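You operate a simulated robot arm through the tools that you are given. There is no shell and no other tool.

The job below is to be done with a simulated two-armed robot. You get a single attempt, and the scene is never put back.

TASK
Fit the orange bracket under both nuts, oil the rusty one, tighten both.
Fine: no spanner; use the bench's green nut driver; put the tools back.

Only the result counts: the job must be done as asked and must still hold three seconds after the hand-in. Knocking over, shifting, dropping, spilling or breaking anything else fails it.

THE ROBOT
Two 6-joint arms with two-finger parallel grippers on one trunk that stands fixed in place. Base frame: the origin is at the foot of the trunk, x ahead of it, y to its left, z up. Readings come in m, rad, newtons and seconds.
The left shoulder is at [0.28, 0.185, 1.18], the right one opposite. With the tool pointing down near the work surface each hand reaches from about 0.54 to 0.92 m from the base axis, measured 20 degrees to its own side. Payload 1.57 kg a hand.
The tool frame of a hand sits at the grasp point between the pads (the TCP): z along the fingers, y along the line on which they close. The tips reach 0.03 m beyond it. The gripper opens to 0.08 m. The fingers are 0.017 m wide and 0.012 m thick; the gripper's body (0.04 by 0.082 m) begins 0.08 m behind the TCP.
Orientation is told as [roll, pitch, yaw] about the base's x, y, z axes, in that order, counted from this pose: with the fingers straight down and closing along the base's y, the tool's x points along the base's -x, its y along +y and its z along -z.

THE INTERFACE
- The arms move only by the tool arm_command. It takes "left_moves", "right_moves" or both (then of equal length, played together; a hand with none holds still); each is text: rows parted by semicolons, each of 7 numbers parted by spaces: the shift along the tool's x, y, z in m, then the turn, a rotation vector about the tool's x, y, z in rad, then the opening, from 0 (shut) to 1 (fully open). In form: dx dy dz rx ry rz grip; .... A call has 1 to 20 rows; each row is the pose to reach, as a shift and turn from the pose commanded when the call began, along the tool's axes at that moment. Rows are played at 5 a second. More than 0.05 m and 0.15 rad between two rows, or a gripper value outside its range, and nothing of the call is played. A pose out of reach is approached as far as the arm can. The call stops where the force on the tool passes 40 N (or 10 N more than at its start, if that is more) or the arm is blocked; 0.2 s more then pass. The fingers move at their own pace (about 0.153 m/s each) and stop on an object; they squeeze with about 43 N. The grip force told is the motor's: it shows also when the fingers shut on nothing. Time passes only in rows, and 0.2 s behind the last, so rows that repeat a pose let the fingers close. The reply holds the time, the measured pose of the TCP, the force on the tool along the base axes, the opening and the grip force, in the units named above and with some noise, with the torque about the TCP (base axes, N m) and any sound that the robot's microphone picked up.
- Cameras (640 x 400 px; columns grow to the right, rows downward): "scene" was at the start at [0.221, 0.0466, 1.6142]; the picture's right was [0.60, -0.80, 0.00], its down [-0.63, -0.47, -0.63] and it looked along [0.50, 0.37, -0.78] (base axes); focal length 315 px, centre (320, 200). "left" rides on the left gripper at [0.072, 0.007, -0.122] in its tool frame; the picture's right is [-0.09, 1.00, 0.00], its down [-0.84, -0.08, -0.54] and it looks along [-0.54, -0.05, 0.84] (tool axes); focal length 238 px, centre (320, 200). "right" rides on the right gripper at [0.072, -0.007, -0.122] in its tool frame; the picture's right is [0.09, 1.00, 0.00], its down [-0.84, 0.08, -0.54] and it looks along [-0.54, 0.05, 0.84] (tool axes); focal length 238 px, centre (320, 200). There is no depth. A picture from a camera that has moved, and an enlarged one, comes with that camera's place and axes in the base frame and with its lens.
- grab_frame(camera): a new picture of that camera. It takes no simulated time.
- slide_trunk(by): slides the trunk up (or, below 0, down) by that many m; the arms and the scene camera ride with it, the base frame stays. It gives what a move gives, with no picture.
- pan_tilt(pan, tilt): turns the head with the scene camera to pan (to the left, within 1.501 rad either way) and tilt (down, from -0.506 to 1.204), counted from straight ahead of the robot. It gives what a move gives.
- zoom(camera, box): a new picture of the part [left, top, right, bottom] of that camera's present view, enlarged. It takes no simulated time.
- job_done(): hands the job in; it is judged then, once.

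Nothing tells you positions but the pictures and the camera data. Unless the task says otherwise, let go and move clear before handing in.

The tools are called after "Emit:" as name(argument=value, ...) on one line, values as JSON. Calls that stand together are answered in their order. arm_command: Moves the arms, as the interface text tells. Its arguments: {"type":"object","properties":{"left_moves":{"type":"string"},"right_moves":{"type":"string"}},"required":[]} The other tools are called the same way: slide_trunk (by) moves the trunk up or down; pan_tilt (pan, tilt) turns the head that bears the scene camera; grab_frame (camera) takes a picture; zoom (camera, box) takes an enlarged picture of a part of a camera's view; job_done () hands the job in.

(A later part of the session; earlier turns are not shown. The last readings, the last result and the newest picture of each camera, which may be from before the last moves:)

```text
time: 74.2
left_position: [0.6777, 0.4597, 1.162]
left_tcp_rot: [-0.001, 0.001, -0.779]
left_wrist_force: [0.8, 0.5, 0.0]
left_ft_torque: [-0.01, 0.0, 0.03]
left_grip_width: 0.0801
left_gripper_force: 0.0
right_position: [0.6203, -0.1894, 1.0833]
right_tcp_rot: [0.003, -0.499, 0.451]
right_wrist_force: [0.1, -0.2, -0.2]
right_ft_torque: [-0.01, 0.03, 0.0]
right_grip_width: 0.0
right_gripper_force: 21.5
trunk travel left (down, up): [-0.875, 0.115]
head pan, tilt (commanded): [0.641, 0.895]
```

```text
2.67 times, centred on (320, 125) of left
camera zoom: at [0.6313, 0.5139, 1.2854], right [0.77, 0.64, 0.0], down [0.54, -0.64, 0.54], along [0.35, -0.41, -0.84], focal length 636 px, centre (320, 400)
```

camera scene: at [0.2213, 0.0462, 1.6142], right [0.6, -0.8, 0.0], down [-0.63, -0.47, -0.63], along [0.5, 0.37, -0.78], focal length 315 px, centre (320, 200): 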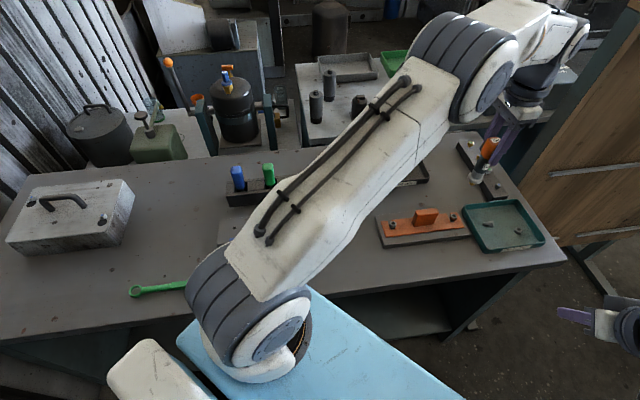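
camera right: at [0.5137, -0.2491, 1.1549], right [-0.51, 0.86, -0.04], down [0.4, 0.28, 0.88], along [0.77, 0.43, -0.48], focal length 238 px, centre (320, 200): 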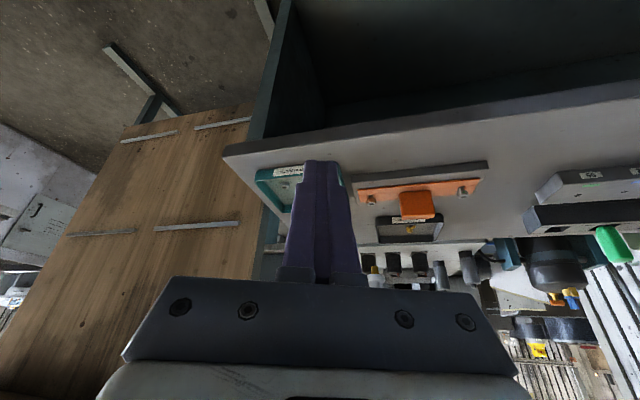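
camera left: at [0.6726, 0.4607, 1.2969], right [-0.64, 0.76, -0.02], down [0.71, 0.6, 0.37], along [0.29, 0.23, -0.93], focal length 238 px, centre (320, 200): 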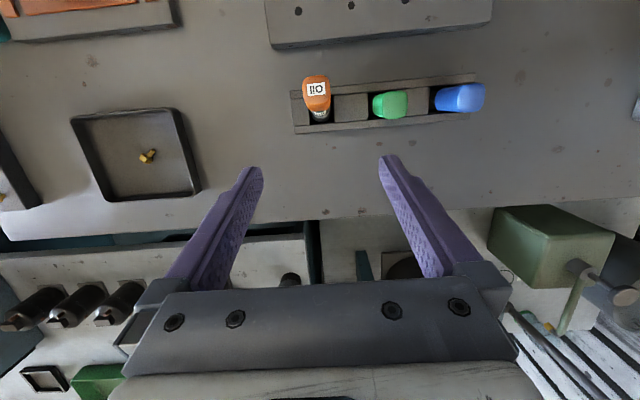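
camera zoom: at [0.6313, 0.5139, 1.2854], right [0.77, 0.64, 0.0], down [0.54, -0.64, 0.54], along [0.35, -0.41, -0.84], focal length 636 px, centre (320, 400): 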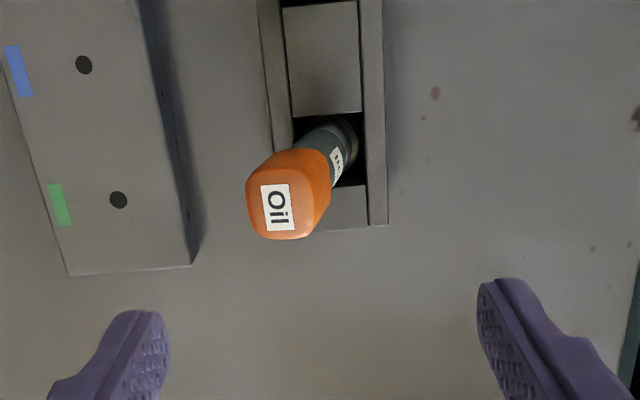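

The cap sits between the open fingers with about 7 mm to spare. I'll descend and close slowly so the pads push it upright.

Emit:
arm_command(left_moves="-0.0035 0 0.035 0 0 0 1; -0.0035 0 0.07 0 0 0 1; -0.0035 0 0.105 0 0 0 1; -0.0035 0 0.135 0 0 0 1; -0.0035 0 0.159 0 0 0 1; -0.0035 0 0.159 0 0 0 0.85; -0.0035 0 0.159 0 0 0 0.75; -0.0035 0 0.159 0 0 0 0.65; -0.0035 0 0.159 0 0 0 0.56; -0.0035 0 0.159 0 0 0 0.5; -0.0035 0 0.159 0 0 0 0.45; -0.0035 0 0.159 0 0 0 0.41; -0.0035 0 0.159 0 0 0 0.38; -0.0035 0 0.159 0 0 0 0.36; -0.0035 0 0.159 0 0 0 0.3; -0.0035 0 0.159 0 0 0 0.3")

Emit:
zoom(camera="scene", box=[280, 145, 340, 205])

Emit:
zoom(camera="right", box=[530, 200, 610, 270])

Emit:
zoom(camera="left", box=[240, 90, 400, 250])

```text
time: 77.6
left_position: [0.684, 0.4584, 1.0036]
left_tcp_rot: [0.004, 0.002, -0.779]
left_wrist_force: [8.1, 6.8, -0.2]
left_ft_torque: [0.78, -0.8, -0.01]
left_grip_width: 0.0293
left_gripper_force: 39.7
right_position: [0.6208, -0.1886, 1.0817]
right_tcp_rot: [0.001, -0.498, 0.45]
right_wrist_force: [0.2, 0.0, -0.6]
right_ft_torque: [0.0, 0.03, -0.02]
right_grip_width: 0.0
right_gripper_force: 21.1
trunk travel left (down, up): [-0.875, 0.115]
head pan, tilt (commanded): [0.641, 0.895]
```

```text
6.67 times, centred on (310, 175) of scene
camera zoom: at [0.2216, 0.047, 1.6141], right [0.6, -0.8, 0.0], down [-0.63, -0.47, -0.62], along [0.5, 0.37, -0.78], focal length 2099 px, centre (387, 367)
```

zoom: 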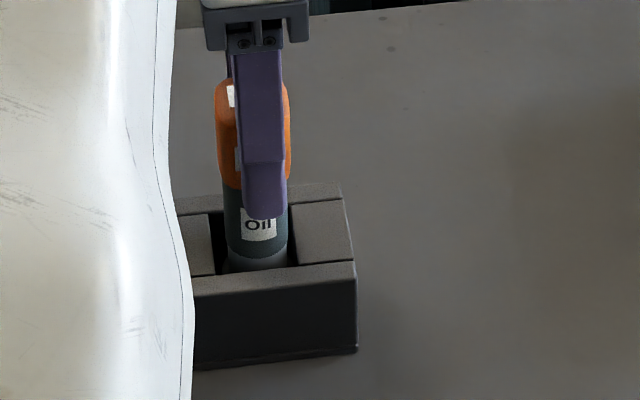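

```text
5.71 times, centred on (570, 235) of right
camera zoom: at [0.5139, -0.2485, 1.155], right [-0.51, 0.86, -0.04], down [0.4, 0.28, 0.88], along [0.77, 0.43, -0.48], focal length 1362 px, centre (-1109, 0)
```

zoom: 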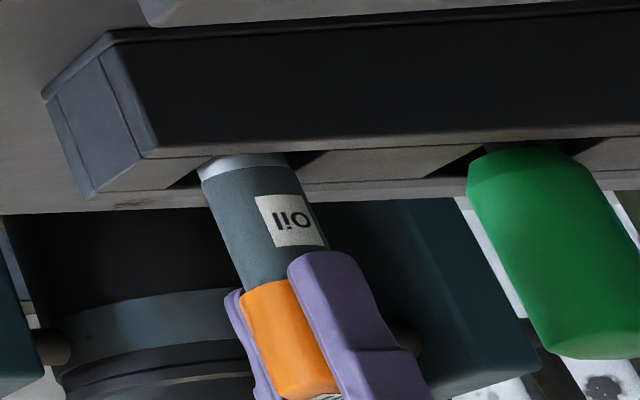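

```text
2.50 times, centred on (320, 170) of left
camera zoom: at [0.6354, 0.5119, 1.1267], right [0.76, 0.64, 0.0], down [0.54, -0.64, 0.54], along [0.35, -0.41, -0.84], focal length 596 px, centre (320, 275)
```

zoom: 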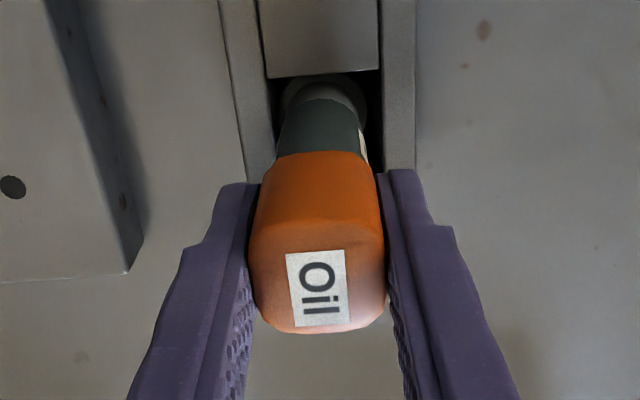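

The pads have squared the oiler up. The collar presses on the near wall with about 10 N, so I'll shift 2 mm away from the robot to centre it.

Emit:
arm_command(left_moves="0 0.001 -0.001 0 0 0 0.3; 0 0.002 -0.0015 0 0 0 0.3; 0 0.002 -0.0015 0 0 0 0.3; 0 0.002 -0.0015 0 0 0 0.3")

Emit:
zoom(camera="scene", box=[290, 155, 330, 205])

```text
time: 78.6
left_position: [0.6833, 0.4579, 1.0041]
left_tcp_rot: [-0.002, 0.002, -0.777]
left_wrist_force: [7.8, 3.6, -2.2]
left_ft_torque: [0.37, -0.77, 0.02]
left_grip_width: 0.0295
left_gripper_force: 39.3
right_position: [0.6192, -0.189, 1.0824]
right_tcp_rot: [0.002, -0.498, 0.451]
right_wrist_force: [0.8, -1.0, -0.1]
right_ft_torque: [-0.01, -0.01, -0.01]
right_grip_width: 0.0
right_gripper_force: 21.6
trunk travel left (down, up): [-0.875, 0.115]
head pan, tilt (commanded): [0.641, 0.895]
```

```text
8.00 times, centred on (310, 180) of scene
camera zoom: at [0.2216, 0.0468, 1.6141], right [0.6, -0.8, 0.0], down [-0.63, -0.47, -0.62], along [0.5, 0.37, -0.78], focal length 2518 px, centre (400, 360)
```

zoom: 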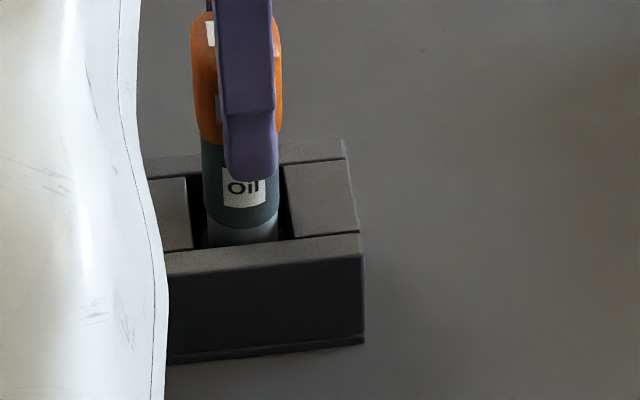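

Still about 8 N on the near wall and 3 N along the rack. I'll shift a further 3 mm and tilt 1° to take out the small remaining lean.

Emit:
arm_command(left_moves="0 0.001 0 0 -0.006 0 0.3; 0 0.002 0 0 -0.012 0 0.3; 0 0.003 0 0 -0.018 0 0.3; 0 0.003 0 0 -0.018 0 0.3")

Emit:
zoom(camera="scene", box=[290, 155, 330, 205])

Emit:
zoom(camera="left", box=[240, 90, 400, 250])

```text
time: 79.6
left_position: [0.6843, 0.4606, 1.005]
left_tcp_rot: [-0.001, -0.016, -0.779]
left_wrist_force: [0.1, -0.8, -0.1]
left_ft_torque: [0.03, 0.01, -0.01]
left_grip_width: 0.0293
left_gripper_force: 39.0
right_position: [0.6201, -0.1891, 1.0832]
right_tcp_rot: [0.002, -0.498, 0.449]
right_wrist_force: [0.4, 0.9, -1.1]
right_ft_torque: [-0.04, -0.01, 0.0]
right_grip_width: 0.0
right_gripper_force: 21.7
trunk travel left (down, up): [-0.875, 0.115]
head pan, tilt (commanded): [0.641, 0.895]
```

```text
8.00 times, centred on (310, 180) of scene
camera zoom: at [0.2211, 0.0466, 1.6142], right [0.6, -0.8, 0.0], down [-0.63, -0.47, -0.63], along [0.5, 0.37, -0.78], focal length 2518 px, centre (400, 360)
```

zoom: 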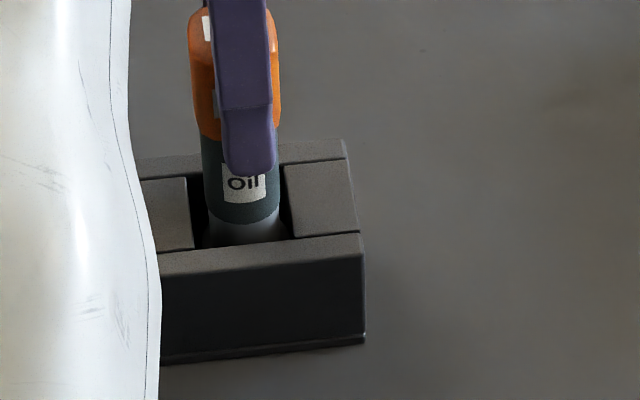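

```text
2.50 times, centred on (320, 170) of left
camera zoom: at [0.6356, 0.5169, 1.126], right [0.76, 0.64, 0.0], down [0.54, -0.64, 0.56], along [0.36, -0.43, -0.83], focal length 596 px, centre (320, 275)
```

zoom: 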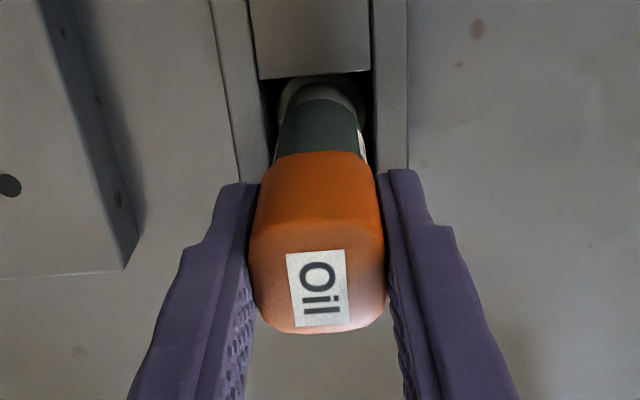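

The forces are zero and it's upright. I'll lower in half-millimetre steps until it just touches.

Emit:
arm_command(left_moves="0 0 0.0005 0 0 0 0.3; 0 0 0.0005 0 0 0 0.3")

Emit:
arm_command(left_moves="0 0 0.0005 0 0 0 0.3; 0 0 0.0005 0 0 0 0.3")

Emit:
arm_command(left_moves="0 0 0.0005 0 0 0 0.3; 0 0 0.0005 0 0 0 0.3")

```text
time: 80.2
left_position: [0.6853, 0.461, 1.0037]
left_tcp_rot: [0.0, -0.016, -0.777]
left_wrist_force: [-0.8, -0.2, -0.2]
left_ft_torque: [0.1, 0.09, 0.02]
left_grip_width: 0.0291
left_gripper_force: 38.8
right_position: [0.6208, -0.1895, 1.0834]
right_tcp_rot: [0.002, -0.499, 0.45]
right_wrist_force: [-0.6, 1.2, -0.1]
right_ft_torque: [0.0, 0.02, 0.03]
right_grip_width: 0.0001
right_gripper_force: 20.8
trunk travel left (down, up): [-0.875, 0.115]
head pan, tilt (commanded): [0.641, 0.895]
```

```text
time: 80.8
left_position: [0.6849, 0.4607, 1.003]
left_tcp_rot: [0.0, -0.016, -0.778]
left_wrist_force: [-0.4, 2.9, 1.2]
left_ft_torque: [0.33, 0.17, -0.02]
left_grip_width: 0.0293
left_gripper_force: 38.6
right_position: [0.6193, -0.1896, 1.0838]
right_tcp_rot: [0.001, -0.499, 0.45]
right_wrist_force: [0.0, 0.8, 0.0]
right_ft_torque: [-0.03, 0.03, 0.01]
right_grip_width: 0.0
right_gripper_force: 21.0
trunk travel left (down, up): [-0.875, 0.115]
head pan, tilt (commanded): [0.641, 0.895]
```

```text
time: 81.4
left_position: [0.6852, 0.4616, 1.0034]
left_tcp_rot: [0.001, -0.016, -0.778]
left_wrist_force: [-1.8, 5.1, 7.1]
left_ft_torque: [0.52, 0.18, 0.02]
left_grip_width: 0.0293
left_gripper_force: 39.0
right_position: [0.6191, -0.1901, 1.0827]
right_tcp_rot: [0.002, -0.5, 0.451]
right_wrist_force: [0.2, -0.5, 0.0]
right_ft_torque: [-0.02, 0.02, 0.02]
right_grip_width: 0.0002
right_gripper_force: 21.5
trunk travel left (down, up): [-0.875, 0.115]
head pan, tilt (commanded): [0.641, 0.895]
```

It's touching now. I'll back off 1 mm to remove the load.

Emit:
arm_command(left_moves="0 0 -0.0004 0 0 0 0.3; 0 0 -0.0007 0 0 0 0.3; 0 0 -0.0007 0 0 0 0.3")

```text
time: 82.2
left_position: [0.6858, 0.4618, 1.0037]
left_tcp_rot: [-0.002, -0.017, -0.778]
left_wrist_force: [-0.7, 4.3, 2.1]
left_ft_torque: [0.53, 0.07, 0.0]
left_grip_width: 0.0296
left_gripper_force: 39.0
right_position: [0.6196, -0.1894, 1.0828]
right_tcp_rot: [0.002, -0.5, 0.449]
right_wrist_force: [-0.2, 0.7, -0.3]
right_ft_torque: [-0.02, 0.03, -0.02]
right_grip_width: 0.0002
right_gripper_force: 20.9
trunk travel left (down, up): [-0.875, 0.115]
head pan, tilt (commanded): [0.641, 0.895]
```

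The sideways reaction acts at the tip itself, which suggests a recess in the slot floor that the tip should drop into, about 3 mm back along the rack. I'll lift 2 mm, shift, and feel downwards again.

Emit:
arm_command(left_moves="0 0 -0.002 0 0 0 0.3; 0.0015 0 -0.002 0 0 0 0.3; 0.003 0 -0.002 0 0 0 0.3; 0.003 0 -0.002 0 0 0 0.3")

Emit:
arm_command(left_moves="0 0 0.0007 0 0 0 0.3; 0 0 0.0014 0 0 0 0.3; 0 0 0.002 0 0 0 0.3; 0 0 0.002 0 0 0 0.3")

```text
time: 83.2
left_position: [0.6825, 0.4622, 1.0046]
left_tcp_rot: [-0.001, -0.015, -0.779]
left_wrist_force: [-0.9, -0.7, -0.1]
left_ft_torque: [-0.01, 0.0, -0.03]
left_grip_width: 0.0294
left_gripper_force: 39.0
right_position: [0.6199, -0.1902, 1.0823]
right_tcp_rot: [0.0, -0.5, 0.449]
right_wrist_force: [-0.7, 1.5, 0.4]
right_ft_torque: [0.0, -0.04, 0.01]
right_grip_width: 0.0
right_gripper_force: 21.0
trunk travel left (down, up): [-0.875, 0.115]
head pan, tilt (commanded): [0.641, 0.895]
```

```text
time: 84.2
left_position: [0.6831, 0.4632, 1.0034]
left_tcp_rot: [0.001, -0.016, -0.78]
left_wrist_force: [-0.3, -1.5, 5.2]
left_ft_torque: [-0.24, 0.05, 0.03]
left_grip_width: 0.0296
left_gripper_force: 39.1
right_position: [0.619, -0.189, 1.0838]
right_tcp_rot: [0.001, -0.498, 0.451]
right_wrist_force: [0.7, 0.6, -0.5]
right_ft_torque: [-0.01, -0.01, 0.01]
right_grip_width: 0.0
right_gripper_force: 21.0
trunk travel left (down, up): [-0.875, 0.115]
head pan, tilt (commanded): [0.641, 0.895]
```

The contact is clean now, mostly vertical. I'll back off half a millimetre and check the lean before releasing slowly.

Emit:
arm_command(left_moves="0 0 -0.0003 0 0 0 0.3; 0 0 -0.0005 0 0 0 0.3; 0 0 -0.0005 0 0 0 0.3")

Emit:
zoom(camera="scene", box=[295, 160, 325, 200])

Emit:
zoom(camera="right", box=[530, 200, 610, 270])

```text
time: 85.0
left_position: [0.6823, 0.4637, 1.0034]
left_tcp_rot: [0.001, -0.014, -0.778]
left_wrist_force: [1.8, -3.4, 0.1]
left_ft_torque: [-0.28, -0.18, -0.01]
left_grip_width: 0.0294
left_gripper_force: 39.0
right_position: [0.6198, -0.1898, 1.0827]
right_tcp_rot: [0.002, -0.5, 0.45]
right_wrist_force: [-0.1, 0.4, 0.4]
right_ft_torque: [0.0, -0.02, -0.01]
right_grip_width: 0.0001
right_gripper_force: 20.9
trunk travel left (down, up): [-0.875, 0.115]
head pan, tilt (commanded): [0.641, 0.895]
```

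```text
10.00 times, centred on (310, 180) of scene
camera zoom: at [0.2212, 0.0464, 1.6141], right [0.6, -0.8, 0.0], down [-0.63, -0.47, -0.63], along [0.5, 0.37, -0.78], focal length 3148 px, centre (420, 400)
```

zoom: 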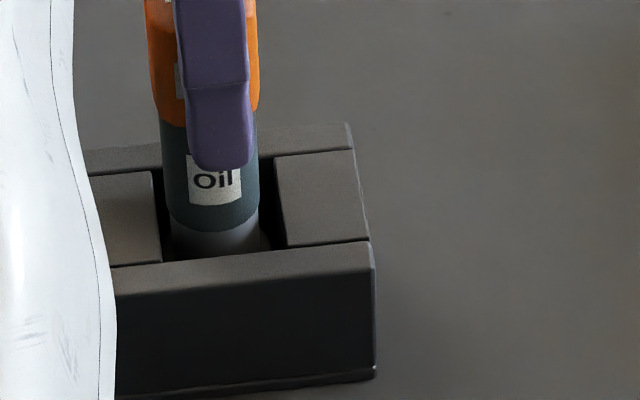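

```text
5.71 times, centred on (570, 235) of right
camera zoom: at [0.5135, -0.249, 1.155], right [-0.51, 0.86, -0.04], down [0.39, 0.28, 0.88], along [0.77, 0.43, -0.48], focal length 1362 px, centre (-1109, 0)
```

zoom: 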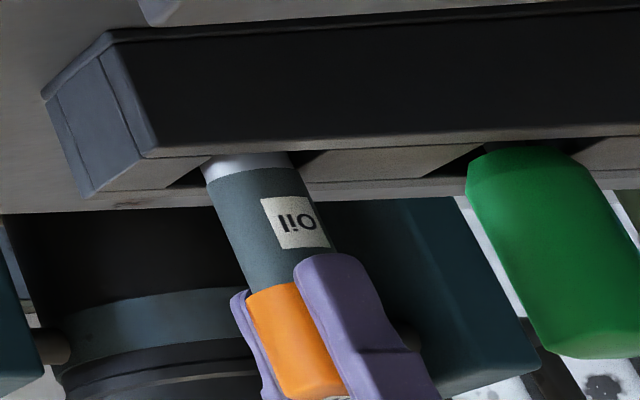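

The collar touches the other wall now, so the centre lies about 1.3 mm back. I'll centre it.

Emit:
arm_command(left_moves="-0.0007 0 -0.0003 0 0 0 0.3; -0.0014 0 -0.0003 0 0 0 0.3; -0.0014 0 -0.0003 0 0 0 0.3; -0.0014 0 -0.0003 0 0 0 0.3")

```text
time: 86.0
left_position: [0.684, 0.4621, 1.0044]
left_tcp_rot: [0.0, -0.015, -0.778]
left_wrist_force: [0.4, 0.1, 0.4]
left_ft_torque: [-0.01, 0.0, -0.01]
left_grip_width: 0.0294
left_gripper_force: 38.3
right_position: [0.6195, -0.1894, 1.0821]
right_tcp_rot: [-0.001, -0.498, 0.45]
right_wrist_force: [-0.6, -0.3, -0.1]
right_ft_torque: [0.0, -0.01, -0.02]
right_grip_width: 0.0
right_gripper_force: 21.5
trunk travel left (down, up): [-0.875, 0.115]
head pan, tilt (commanded): [0.641, 0.895]
```

All forces are near zero, so this is the best moment to release. I'll open the fingers in very fine steps.

Emit:
arm_command(left_moves="0 0 0 0 0 0 0.35; 0 0 0 0 0 0 0.36; 0 0 0 0 0 0 0.364; 0 0 0 0 0 0 0.366; 0 0 0 0 0 0 0.368; 0 0 0 0 0 0 0.37; 0 0 0 0 0 0 0.372; 0 0 0 0 0 0 0.374; 0 0 0 0 0 0 0.376; 0 0 0 0 0 0 0.378")

Emit:
zoom(camera="scene", box=[280, 145, 340, 205])

Emit:
zoom(camera="left", box=[240, 90, 400, 250])

Emit:
zoom(camera="right", box=[530, 200, 610, 270])

```text
time: 88.2
left_position: [0.6842, 0.4632, 1.0036]
left_tcp_rot: [-0.001, -0.016, -0.778]
left_wrist_force: [0.2, 0.1, -0.6]
left_ft_torque: [0.01, -0.03, -0.02]
left_grip_width: 0.0304
left_gripper_force: 0.1
right_position: [0.6189, -0.1888, 1.0818]
right_tcp_rot: [0.0, -0.498, 0.451]
right_wrist_force: [-0.1, -0.2, 0.1]
right_ft_torque: [-0.01, -0.03, 0.02]
right_grip_width: 0.0
right_gripper_force: 21.5
trunk travel left (down, up): [-0.875, 0.115]
head pan, tilt (commanded): [0.641, 0.895]
```

```text
6.67 times, centred on (310, 175) of scene
camera zoom: at [0.2211, 0.0466, 1.6142], right [0.6, -0.8, 0.0], down [-0.63, -0.47, -0.63], along [0.5, 0.37, -0.78], focal length 2099 px, centre (387, 367)
```

zoom: 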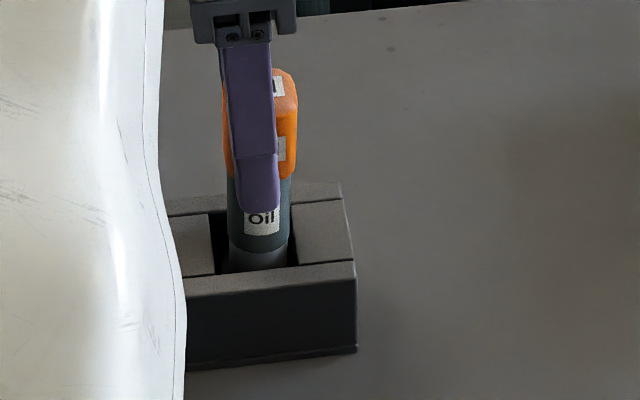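

```text
2.50 times, centred on (320, 170) of left
camera zoom: at [0.635, 0.5182, 1.1258], right [0.76, 0.64, 0.0], down [0.54, -0.64, 0.56], along [0.36, -0.42, -0.83], focal length 596 px, centre (320, 275)
```

zoom: 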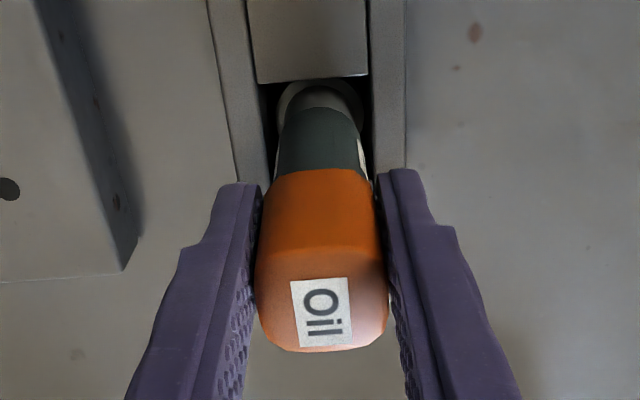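

```text
5.71 times, centred on (570, 235) of right
camera zoom: at [0.5135, -0.2488, 1.1551], right [-0.51, 0.86, -0.04], down [0.39, 0.28, 0.88], along [0.77, 0.43, -0.48], focal length 1362 px, centre (-1109, 0)
```

zoom: 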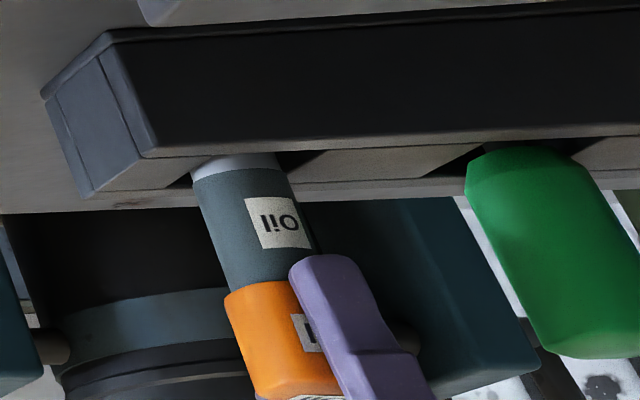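

It has leaned about 3° along the rack but is still held between the open pads. I'll wait a moment and see whether it settles there.

Emit:
arm_command(left_moves="0 0 0 0 0 0 0.38; 0 0 0 0 0 0 0.385; 0 0 0 0 0 0 0.39; 0 0 0 0 0 0 0.395; 0 0 0 0 0 0 0.4; 0 0 0 0 0 0 0.4")

Emit:
zoom(camera="scene", box=[280, 145, 340, 205])

Emit:
zoom(camera="left", box=[240, 90, 400, 250])

```text
time: 89.6
left_position: [0.6845, 0.4625, 1.0047]
left_tcp_rot: [0.001, -0.016, -0.778]
left_wrist_force: [-0.1, -0.9, 0.1]
left_ft_torque: [-0.02, -0.02, -0.02]
left_grip_width: 0.0318
left_gripper_force: 0.0
right_position: [0.6195, -0.1896, 1.0807]
right_tcp_rot: [0.0, -0.498, 0.449]
right_wrist_force: [-0.2, -0.5, -0.9]
right_ft_torque: [0.01, 0.0, 0.02]
right_grip_width: 0.0001
right_gripper_force: 21.2
trunk travel left (down, up): [-0.875, 0.115]
head pan, tilt (commanded): [0.641, 0.895]
```

```text
6.67 times, centred on (310, 175) of scene
camera zoom: at [0.2211, 0.0466, 1.6142], right [0.6, -0.8, 0.0], down [-0.63, -0.47, -0.63], along [0.5, 0.37, -0.78], focal length 2099 px, centre (387, 367)
```

zoom: 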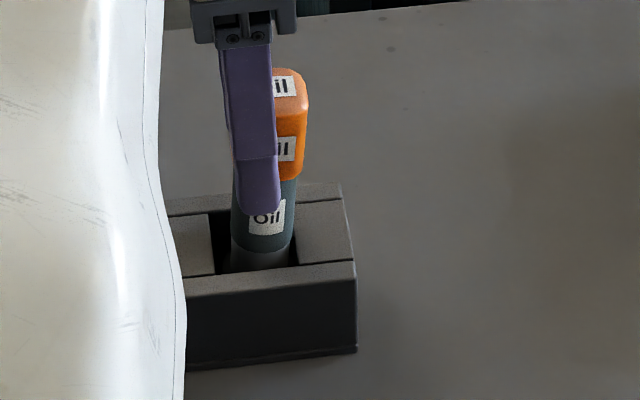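

```text
2.50 times, centred on (320, 170) of left
camera zoom: at [0.6351, 0.5182, 1.1258], right [0.76, 0.64, 0.0], down [0.54, -0.64, 0.56], along [0.36, -0.42, -0.83], focal length 596 px, centre (320, 275)
```

zoom: 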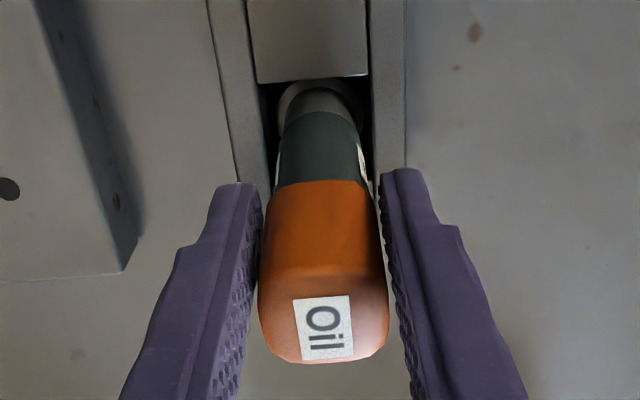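

The oiler won't balance on its small rounded tip, so a slight lean against the slot rim is its natural rest. It is fully down in its own slot, so I'll accept that and open the fingers slowly the rest of the way.

Emit:
arm_command(left_moves="0 0 0 0 0 0 0.42; 0 0 0 0 0 0 0.45; 0 0 0 0 0 0 0.5; 0 0 0 0 0 0 0.55; 0 0 0 0 0 0 0.6; 0 0 0 0 0 0 0.7; 0 0 0 0 0 0 0.85; 0 0 0 0 0 0 1; 0 0 0 0 0 0 1")

Emit:
zoom(camera="scene", box=[280, 145, 340, 205])

Emit:
zoom(camera="left", box=[240, 90, 400, 250])

```text
time: 91.6
left_position: [0.6839, 0.4631, 1.004]
left_tcp_rot: [0.0, -0.014, -0.777]
left_wrist_force: [0.3, 0.3, 0.7]
left_ft_torque: [0.01, -0.06, 0.0]
left_grip_width: 0.0801
left_gripper_force: 0.1
right_position: [0.6197, -0.189, 1.0823]
right_tcp_rot: [0.001, -0.497, 0.452]
right_wrist_force: [0.6, 0.5, 0.4]
right_ft_torque: [-0.01, -0.02, 0.01]
right_grip_width: 0.0002
right_gripper_force: 21.3
trunk travel left (down, up): [-0.875, 0.115]
head pan, tilt (commanded): [0.641, 0.895]
```

```text
6.67 times, centred on (310, 175) of scene
camera zoom: at [0.2211, 0.0466, 1.6142], right [0.6, -0.8, 0.0], down [-0.63, -0.47, -0.63], along [0.5, 0.37, -0.78], focal length 2099 px, centre (387, 367)
```

zoom: 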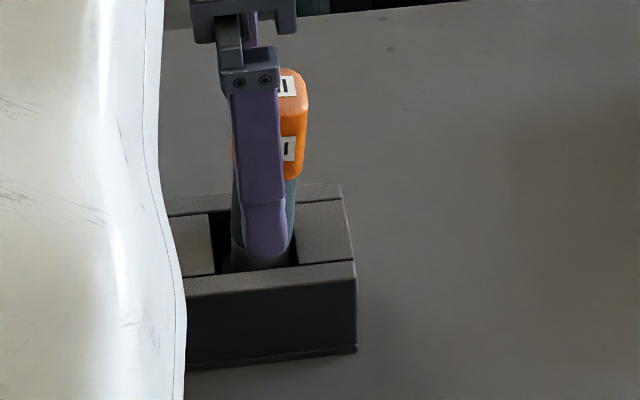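

```text
2.50 times, centred on (320, 170) of left
camera zoom: at [0.6351, 0.5182, 1.1258], right [0.76, 0.64, 0.0], down [0.54, -0.64, 0.56], along [0.36, -0.42, -0.83], focal length 596 px, centre (320, 275)
```

zoom: 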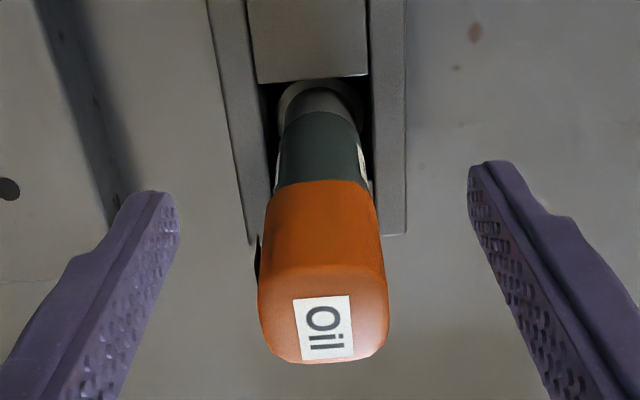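

It's now resting stably in its slot with only a few degrees of lean, which is good enough. I'll rise clear without touching it.

Emit:
arm_command(left_moves="0 0 -0.02 0 0 0 1; 0 0 -0.05 0 0 0 1; 0 0 -0.085 0 0 0 1; 0 0 -0.12 0 0 0 1; 0 0 -0.155 0 0 0 1; 0 0 -0.165 0 0.016 0 1; 0 0 -0.165 0 0.016 0 1")

Emit:
zoom(camera="scene", box=[260, 140, 340, 205])

Emit:
zoom(camera="left", box=[260, 0, 380, 150])

Emit:
zoom(camera="right", box=[530, 200, 640, 280])

```text
time: 93.2
left_position: [0.6837, 0.4644, 1.1694]
left_tcp_rot: [-0.001, 0.0, -0.779]
left_wrist_force: [0.4, -0.4, 0.7]
left_ft_torque: [0.03, -0.02, 0.03]
left_grip_width: 0.08
left_gripper_force: 0.0
right_position: [0.6196, -0.1879, 1.0821]
right_tcp_rot: [0.001, -0.499, 0.45]
right_wrist_force: [0.3, 0.5, -0.1]
right_ft_torque: [-0.02, 0.01, 0.0]
right_grip_width: 0.0
right_gripper_force: 21.3
trunk travel left (down, up): [-0.875, 0.115]
head pan, tilt (commanded): [0.641, 0.895]
```

```text
6.15 times, centred on (300, 172) of scene
camera zoom: at [0.2211, 0.0465, 1.6142], right [0.6, -0.8, 0.0], down [-0.63, -0.47, -0.63], along [0.5, 0.37, -0.78], focal length 1937 px, centre (443, 369)
```

zoom: 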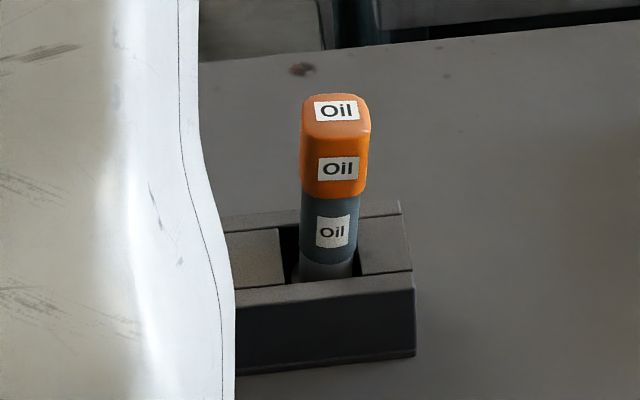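

```text
2.67 times, centred on (320, 75) of left
camera zoom: at [0.6351, 0.5193, 1.2933], right [0.76, 0.64, 0.0], down [0.54, -0.64, 0.54], along [0.35, -0.41, -0.84], focal length 636 px, centre (320, 533)
```

zoom: 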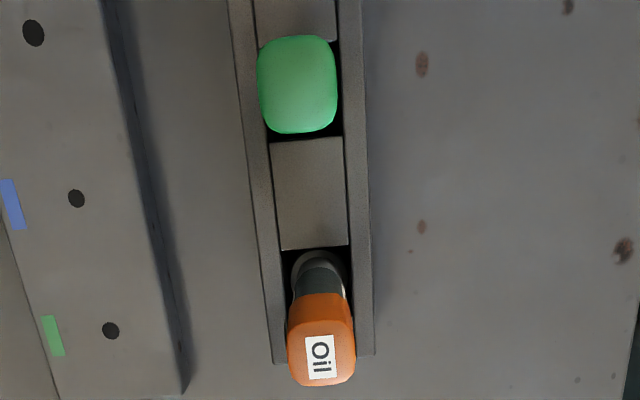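

```text
5.00 times, centred on (585, 240) of right
camera zoom: at [0.5135, -0.2488, 1.1551], right [-0.51, 0.86, -0.04], down [0.39, 0.28, 0.88], along [0.77, 0.43, -0.48], focal length 1192 px, centre (-1005, 0)
```

zoom: 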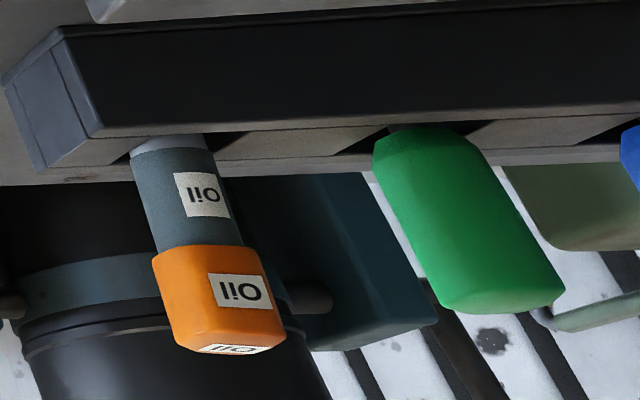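

The oiler rests at only about 4–5° of lean. Next is the green nut driver at about (0.621, 0.523). I'll move above it and turn the hand to close along the rack, leaving wrist range for clockwise turning.

Emit:
arm_command(left_moves="0.0078 -0.0002 0 0 0 -0.1425 1; 0.0156 -0.0004 0 0 0 -0.2851 1; 0.0234 -0.0006 0 0 0 -0.4276 1; 0.0312 -0.0008 0 0 0 -0.5702 1; 0.039 -0.001 0 0 0 -0.7127 1; 0.0468 -0.0013 0 0 0 -0.8553 1; 0.0546 -0.0015 0 0 0 -0.9978 1; 0.0624 -0.0017 0 0 0 -1.1404 1; 0.0702 -0.0019 0 0 0 -1.2829 1; 0.078 -0.0021 0 0 0 -1.4255 1; 0.0858 -0.0023 0 0 0 -1.568 1; 0.0858 -0.0023 0 0 0 -1.568 1")

Emit:
grab_frame(camera="left")

Emit:
grab_frame(camera="scene")

```text
time: 95.8
left_position: [0.6189, 0.5233, 1.1706]
left_tcp_rot: [-0.001, -0.001, 0.791]
left_wrist_force: [-0.3, 0.7, 0.0]
left_ft_torque: [0.02, 0.01, -0.01]
left_grip_width: 0.08
left_gripper_force: 0.1
right_position: [0.6207, -0.1884, 1.0826]
right_tcp_rot: [0.001, -0.498, 0.45]
right_wrist_force: [0.2, 0.5, 0.7]
right_ft_torque: [0.01, -0.01, -0.01]
right_grip_width: 0.0001
right_gripper_force: 21.2
trunk travel left (down, up): [-0.875, 0.115]
head pan, tilt (commanded): [0.641, 0.895]
```

```text
taken
camera left: at [0.5628, 0.4755, 1.2924], right [-0.64, 0.76, 0.0], down [0.64, 0.54, 0.54], along [0.41, 0.35, -0.84], focal length 238 px, centre (320, 200)
```

left: 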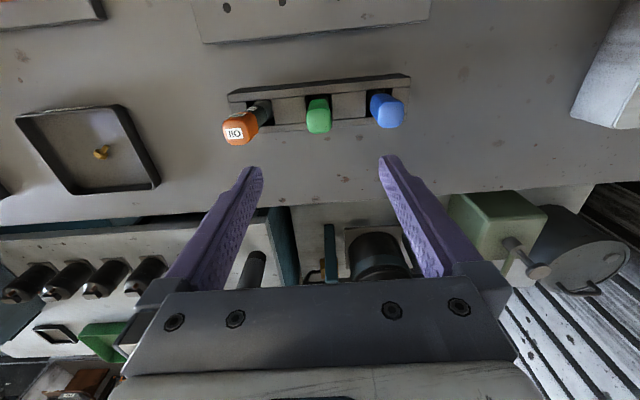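

```text
taken
camera scene: at [0.221, 0.0466, 1.6142], right [0.6, -0.8, 0.0], down [-0.63, -0.47, -0.63], along [0.5, 0.37, -0.78], focal length 315 px, centre (320, 200)
```

scene: 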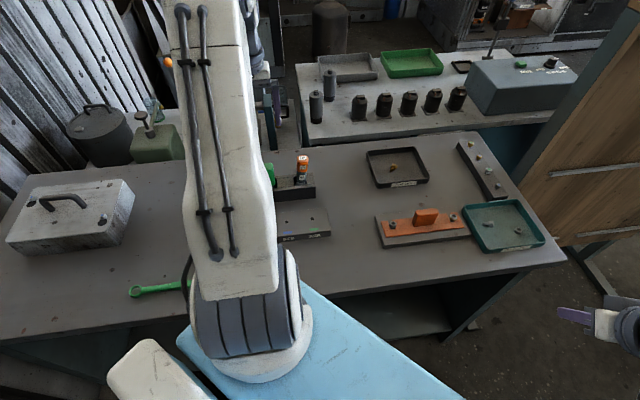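

Emit:
zoom(camera="left", box=[220, 60, 420, 160])

Emit:
zoom(camera="left", box=[295, 80, 345, 145])

```text
3.20 times, centred on (320, 110) of left
camera zoom: at [0.5628, 0.4755, 1.2924], right [-0.64, 0.76, 0.0], down [0.64, 0.54, 0.54], along [0.41, 0.35, -0.84], focal length 763 px, centre (320, 488)
```

zoom: 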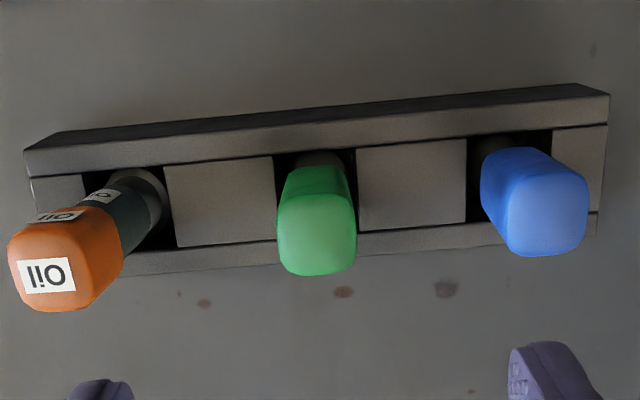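

```text
6.15 times, centred on (320, 112) of left
camera zoom: at [0.5628, 0.4755, 1.2924], right [-0.64, 0.76, 0.0], down [0.64, 0.54, 0.54], along [0.41, 0.35, -0.84], focal length 1467 px, centre (320, 738)
```

zoom: 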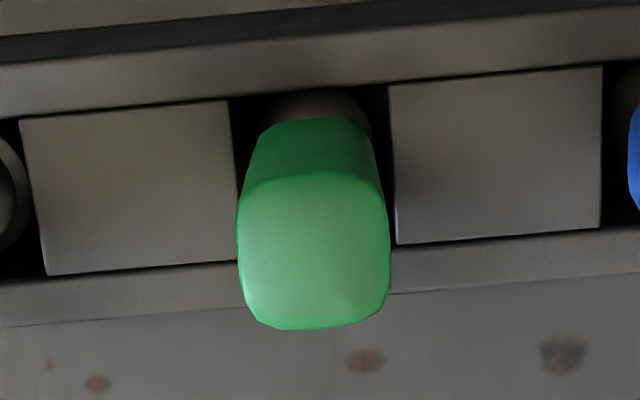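

The green handle is centred within about 2 mm. I'll descend part-way with the fingers straddling it and refine.

Emit:
arm_command(left_moves="-0.001 -0.001 0.04 0 0 0 1; -0.002 -0.001 0.08 0 0 0 1; -0.002 -0.001 0.115 0 0 0 1; -0.002 -0.001 0.145 0 0 0 1; -0.002 -0.001 0.145 0 0 0 1")

Emit:
grab_frame(camera="left")

Emit:
zoom(camera="left", box=[280, 100, 360, 250])

Emit:
zoom(camera="right", box=[530, 200, 640, 280])

```text
time: 97.0
left_position: [0.6223, 0.521, 1.0249]
left_tcp_rot: [-0.001, 0.0, 0.791]
left_wrist_force: [0.7, -0.4, -0.7]
left_ft_torque: [-0.01, 0.01, 0.0]
left_grip_width: 0.0799
left_gripper_force: 0.0
right_position: [0.6193, -0.1891, 1.0823]
right_tcp_rot: [0.002, -0.499, 0.45]
right_wrist_force: [0.0, 0.2, -0.1]
right_ft_torque: [-0.01, 0.0, 0.02]
right_grip_width: 0.0
right_gripper_force: 21.7
trunk travel left (down, up): [-0.875, 0.115]
head pan, tilt (commanded): [0.641, 0.895]
```

```text
taken
camera left: at [0.5657, 0.4749, 1.148], right [-0.64, 0.77, 0.0], down [0.64, 0.54, 0.54], along [0.41, 0.35, -0.84], focal length 238 px, centre (320, 200)
```

left: 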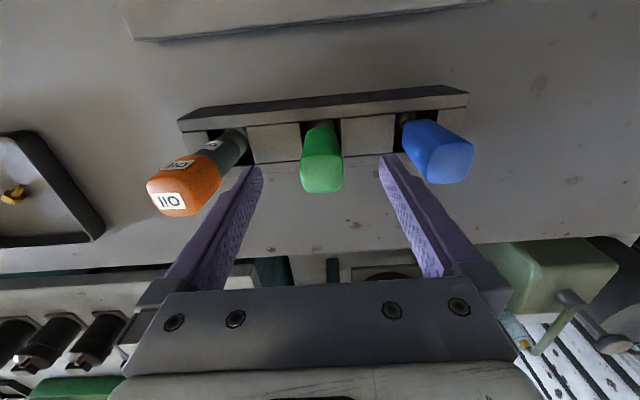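

```text
2.67 times, centred on (320, 175) of left
camera zoom: at [0.5657, 0.4749, 1.148], right [-0.64, 0.77, 0.0], down [0.64, 0.54, 0.54], along [0.41, 0.35, -0.84], focal length 636 px, centre (320, 267)
```

zoom: 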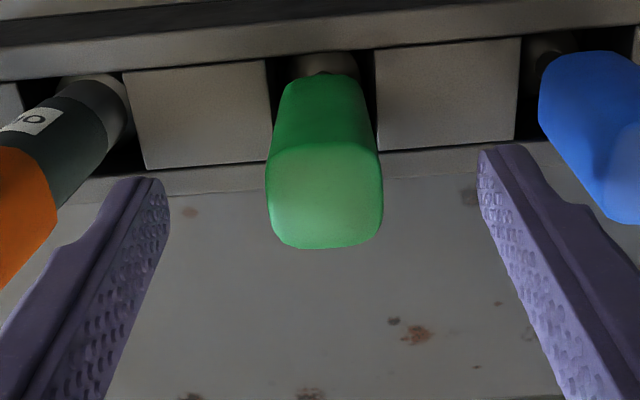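

```text
5.00 times, centred on (585, 240) of right
camera zoom: at [0.5136, -0.2487, 1.155], right [-0.51, 0.86, -0.04], down [0.4, 0.28, 0.88], along [0.77, 0.43, -0.48], focal length 1192 px, centre (-1005, 0)
```

zoom: 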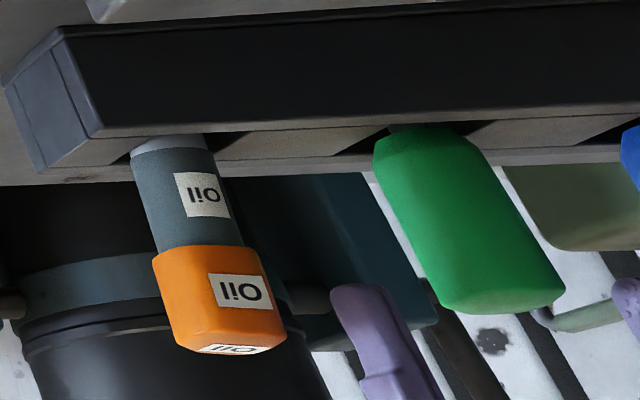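

The handle is within about a millimetre of centre. I'll descend to grip height and close.

Emit:
arm_command(left_moves="-0.001 0.001 0.017 0 0 0 1; -0.001 0.001 0.034 0 0 0 1; -0.001 0.001 0.048 0 0 0 1; -0.001 0.001 0.048 0 0 0 1")

Emit:
zoom(camera="left", box=[260, 100, 380, 250])

```text
time: 98.0
left_position: [0.6224, 0.5237, 0.9757]
left_tcp_rot: [-0.002, 0.0, 0.79]
left_wrist_force: [0.2, -0.2, 0.1]
left_ft_torque: [0.0, 0.0, 0.01]
left_grip_width: 0.0799
left_gripper_force: 0.0
right_position: [0.6195, -0.1897, 1.0837]
right_tcp_rot: [0.002, -0.5, 0.448]
right_wrist_force: [-0.1, -0.4, 0.8]
right_ft_torque: [-0.01, -0.01, -0.04]
right_grip_width: 0.0001
right_gripper_force: 21.7
trunk travel left (down, up): [-0.875, 0.115]
head pan, tilt (commanded): [0.641, 0.895]
```

```text
2.67 times, centred on (320, 175) of left
camera zoom: at [0.5653, 0.4771, 1.0997], right [-0.64, 0.77, 0.0], down [0.64, 0.54, 0.54], along [0.42, 0.35, -0.84], focal length 636 px, centre (320, 267)
```

zoom: 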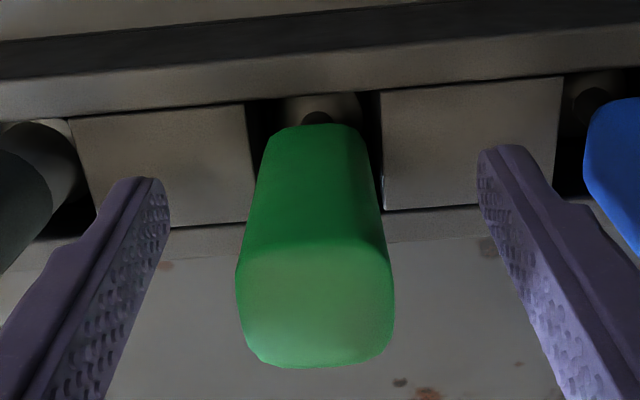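

Emit:
arm_command(left_moves="0 0 0 0 0 0 0.7; 0 0 0 0 0 0 0.5; 0 0 0 0 0 0 0.4; 0 0 0 0 0 0 0; 0 0 0 0 0 0 0; 0 0 0 0 0 0 0")

Emit:
zoom(camera="left", box=[260, 100, 380, 250])

Emit:
zoom(camera="right", box=[530, 200, 640, 280])

```text
time: 99.4
left_position: [0.6222, 0.5231, 0.9771]
left_tcp_rot: [0.0, 0.0, 0.789]
left_wrist_force: [-0.1, 0.9, 0.4]
left_ft_torque: [0.0, -0.03, 0.01]
left_grip_width: 0.0296
left_gripper_force: 38.9
right_position: [0.6198, -0.1894, 1.0822]
right_tcp_rot: [0.002, -0.499, 0.45]
right_wrist_force: [0.5, -1.0, 1.2]
right_ft_torque: [0.01, 0.0, 0.01]
right_grip_width: 0.0003
right_gripper_force: 21.4
trunk travel left (down, up): [-0.875, 0.115]
head pan, tilt (commanded): [0.641, 0.895]
```

```text
2.67 times, centred on (320, 175) of left
camera zoom: at [0.5651, 0.4769, 1.0998], right [-0.64, 0.77, 0.0], down [0.64, 0.54, 0.54], along [0.41, 0.35, -0.84], focal length 636 px, centre (320, 267)
```

zoom: 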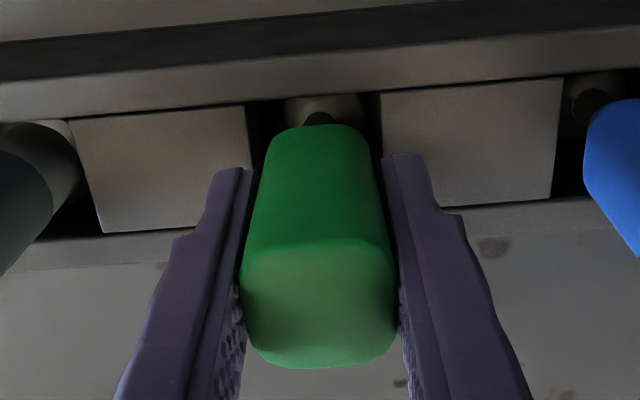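

```text
5.00 times, centred on (585, 240) of right
camera zoom: at [0.5135, -0.2488, 1.1551], right [-0.51, 0.86, -0.04], down [0.39, 0.28, 0.88], along [0.77, 0.43, -0.48], focal length 1192 px, centre (-1005, 0)
```

zoom: 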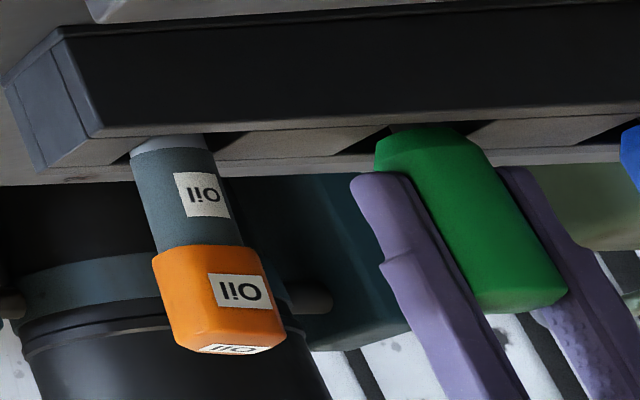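

The green driver is gripped. I'll lift it straight out of the rack.

Emit:
arm_command(left_moves="0 0 -0.015 0 0 0 0; 0 0 -0.04 0 0 0 0; 0 0 -0.075 0 0 0 0; 0 0 -0.11 0 0 0 0; 0 0 -0.145 0 0 0 0; 0 0 -0.18 0 0 0 0; 0 0 -0.18 0 0 0 0")

Emit:
grab_frame(camera="left")

Emit:
grab_frame(camera="scene")

Emit:
zoom(camera="right", box=[530, 200, 640, 300])

```text
time: 101.0
left_position: [0.6211, 0.5244, 1.1579]
left_tcp_rot: [0.001, 0.003, 0.791]
left_wrist_force: [0.3, -0.2, -0.8]
left_ft_torque: [0.04, -0.03, -0.03]
left_grip_width: 0.0293
left_gripper_force: 39.1
right_position: [0.6199, -0.1891, 1.0822]
right_tcp_rot: [0.002, -0.5, 0.45]
right_wrist_force: [-0.5, 0.1, 1.1]
right_ft_torque: [0.0, 0.0, 0.01]
right_grip_width: 0.0
right_gripper_force: 21.1
trunk travel left (down, up): [-0.875, 0.115]
head pan, tilt (commanded): [0.641, 0.895]
```

```text
taken
camera left: at [0.5646, 0.4776, 1.2806], right [-0.64, 0.77, 0.0], down [0.64, 0.54, 0.54], along [0.41, 0.35, -0.84], focal length 238 px, centre (320, 200)
```

left: 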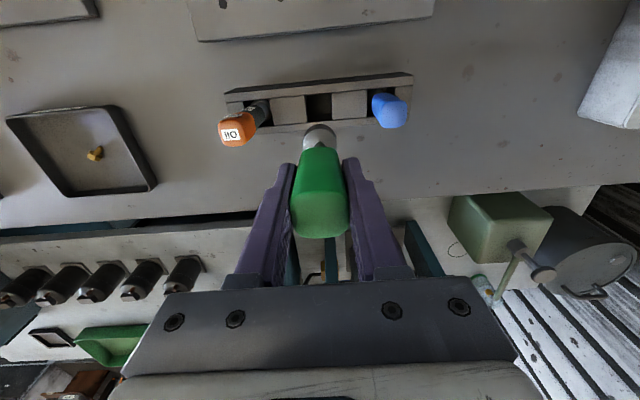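

```text
taken
camera scene: at [0.2209, 0.0465, 1.6142], right [0.6, -0.8, 0.0], down [-0.63, -0.47, -0.63], along [0.5, 0.37, -0.78], focal length 315 px, centre (320, 200)
```

scene: 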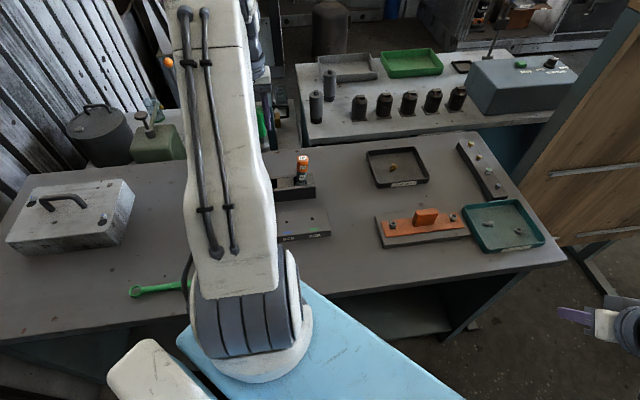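

```text
4.00 times, centred on (585, 250) of right
camera zoom: at [0.5134, -0.2489, 1.1551], right [-0.51, 0.86, -0.04], down [0.39, 0.28, 0.88], along [0.77, 0.43, -0.48], focal length 953 px, centre (-740, 0)
```

zoom: 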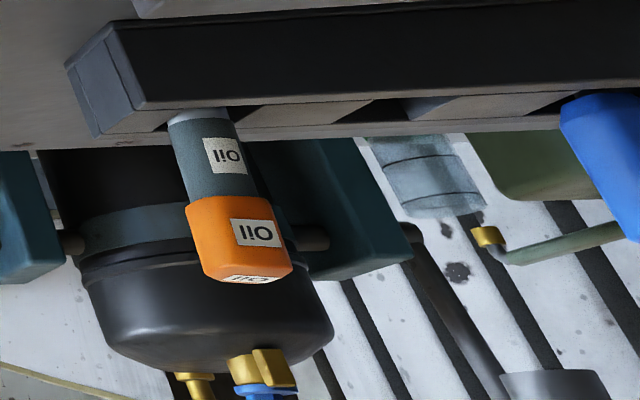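

Emit:
zoom(camera="left", box=[280, 70, 360, 250])

Emit:
zoom(camera="left", box=[200, 60, 420, 150])

Emit:
zoom(camera="scene", box=[240, 90, 320, 200])

```text
2.22 times, centred on (320, 160) of left
camera zoom: at [0.5646, 0.4776, 1.2806], right [-0.64, 0.77, 0.0], down [0.64, 0.54, 0.54], along [0.41, 0.35, -0.84], focal length 530 px, centre (320, 289)
```

zoom: 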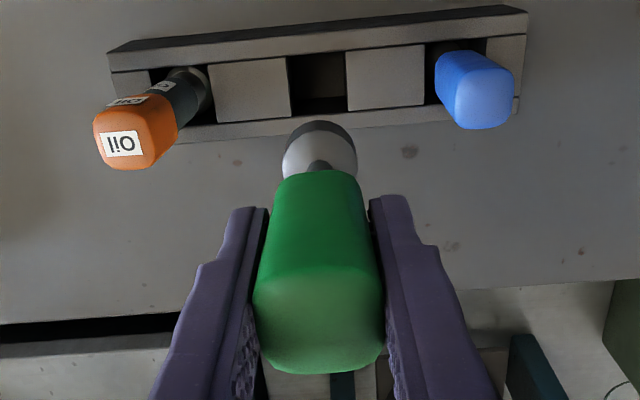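

```text
2.91 times, centred on (310, 105) of left
camera zoom: at [0.5646, 0.4776, 1.2806], right [-0.64, 0.77, 0.0], down [0.64, 0.54, 0.54], along [0.41, 0.35, -0.84], focal length 693 px, centre (349, 476)
```

zoom: 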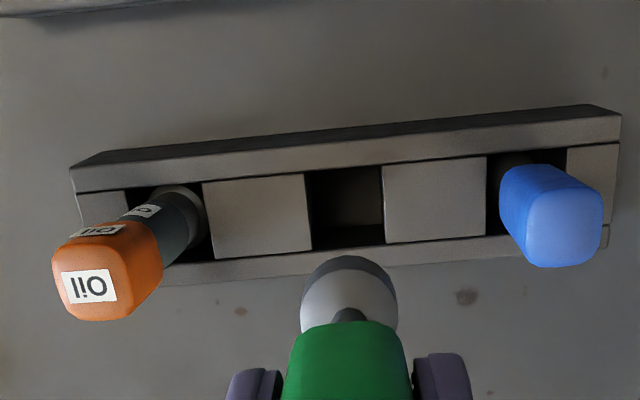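

```text
3.64 times, centred on (280, 145) of scene
camera zoom: at [0.2209, 0.0465, 1.6142], right [0.6, -0.8, 0.0], down [-0.63, -0.47, -0.63], along [0.5, 0.37, -0.78], focal length 1145 px, centre (466, 400)
```

zoom: 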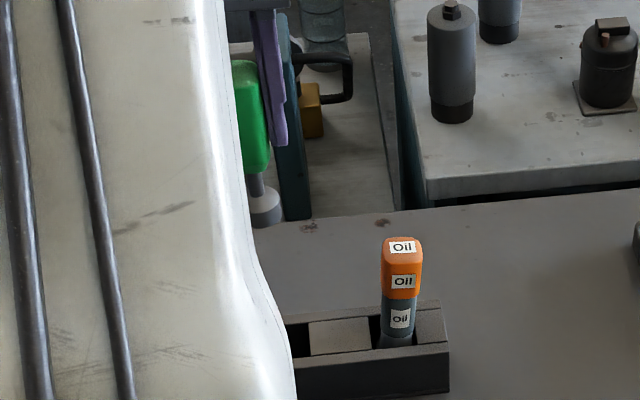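

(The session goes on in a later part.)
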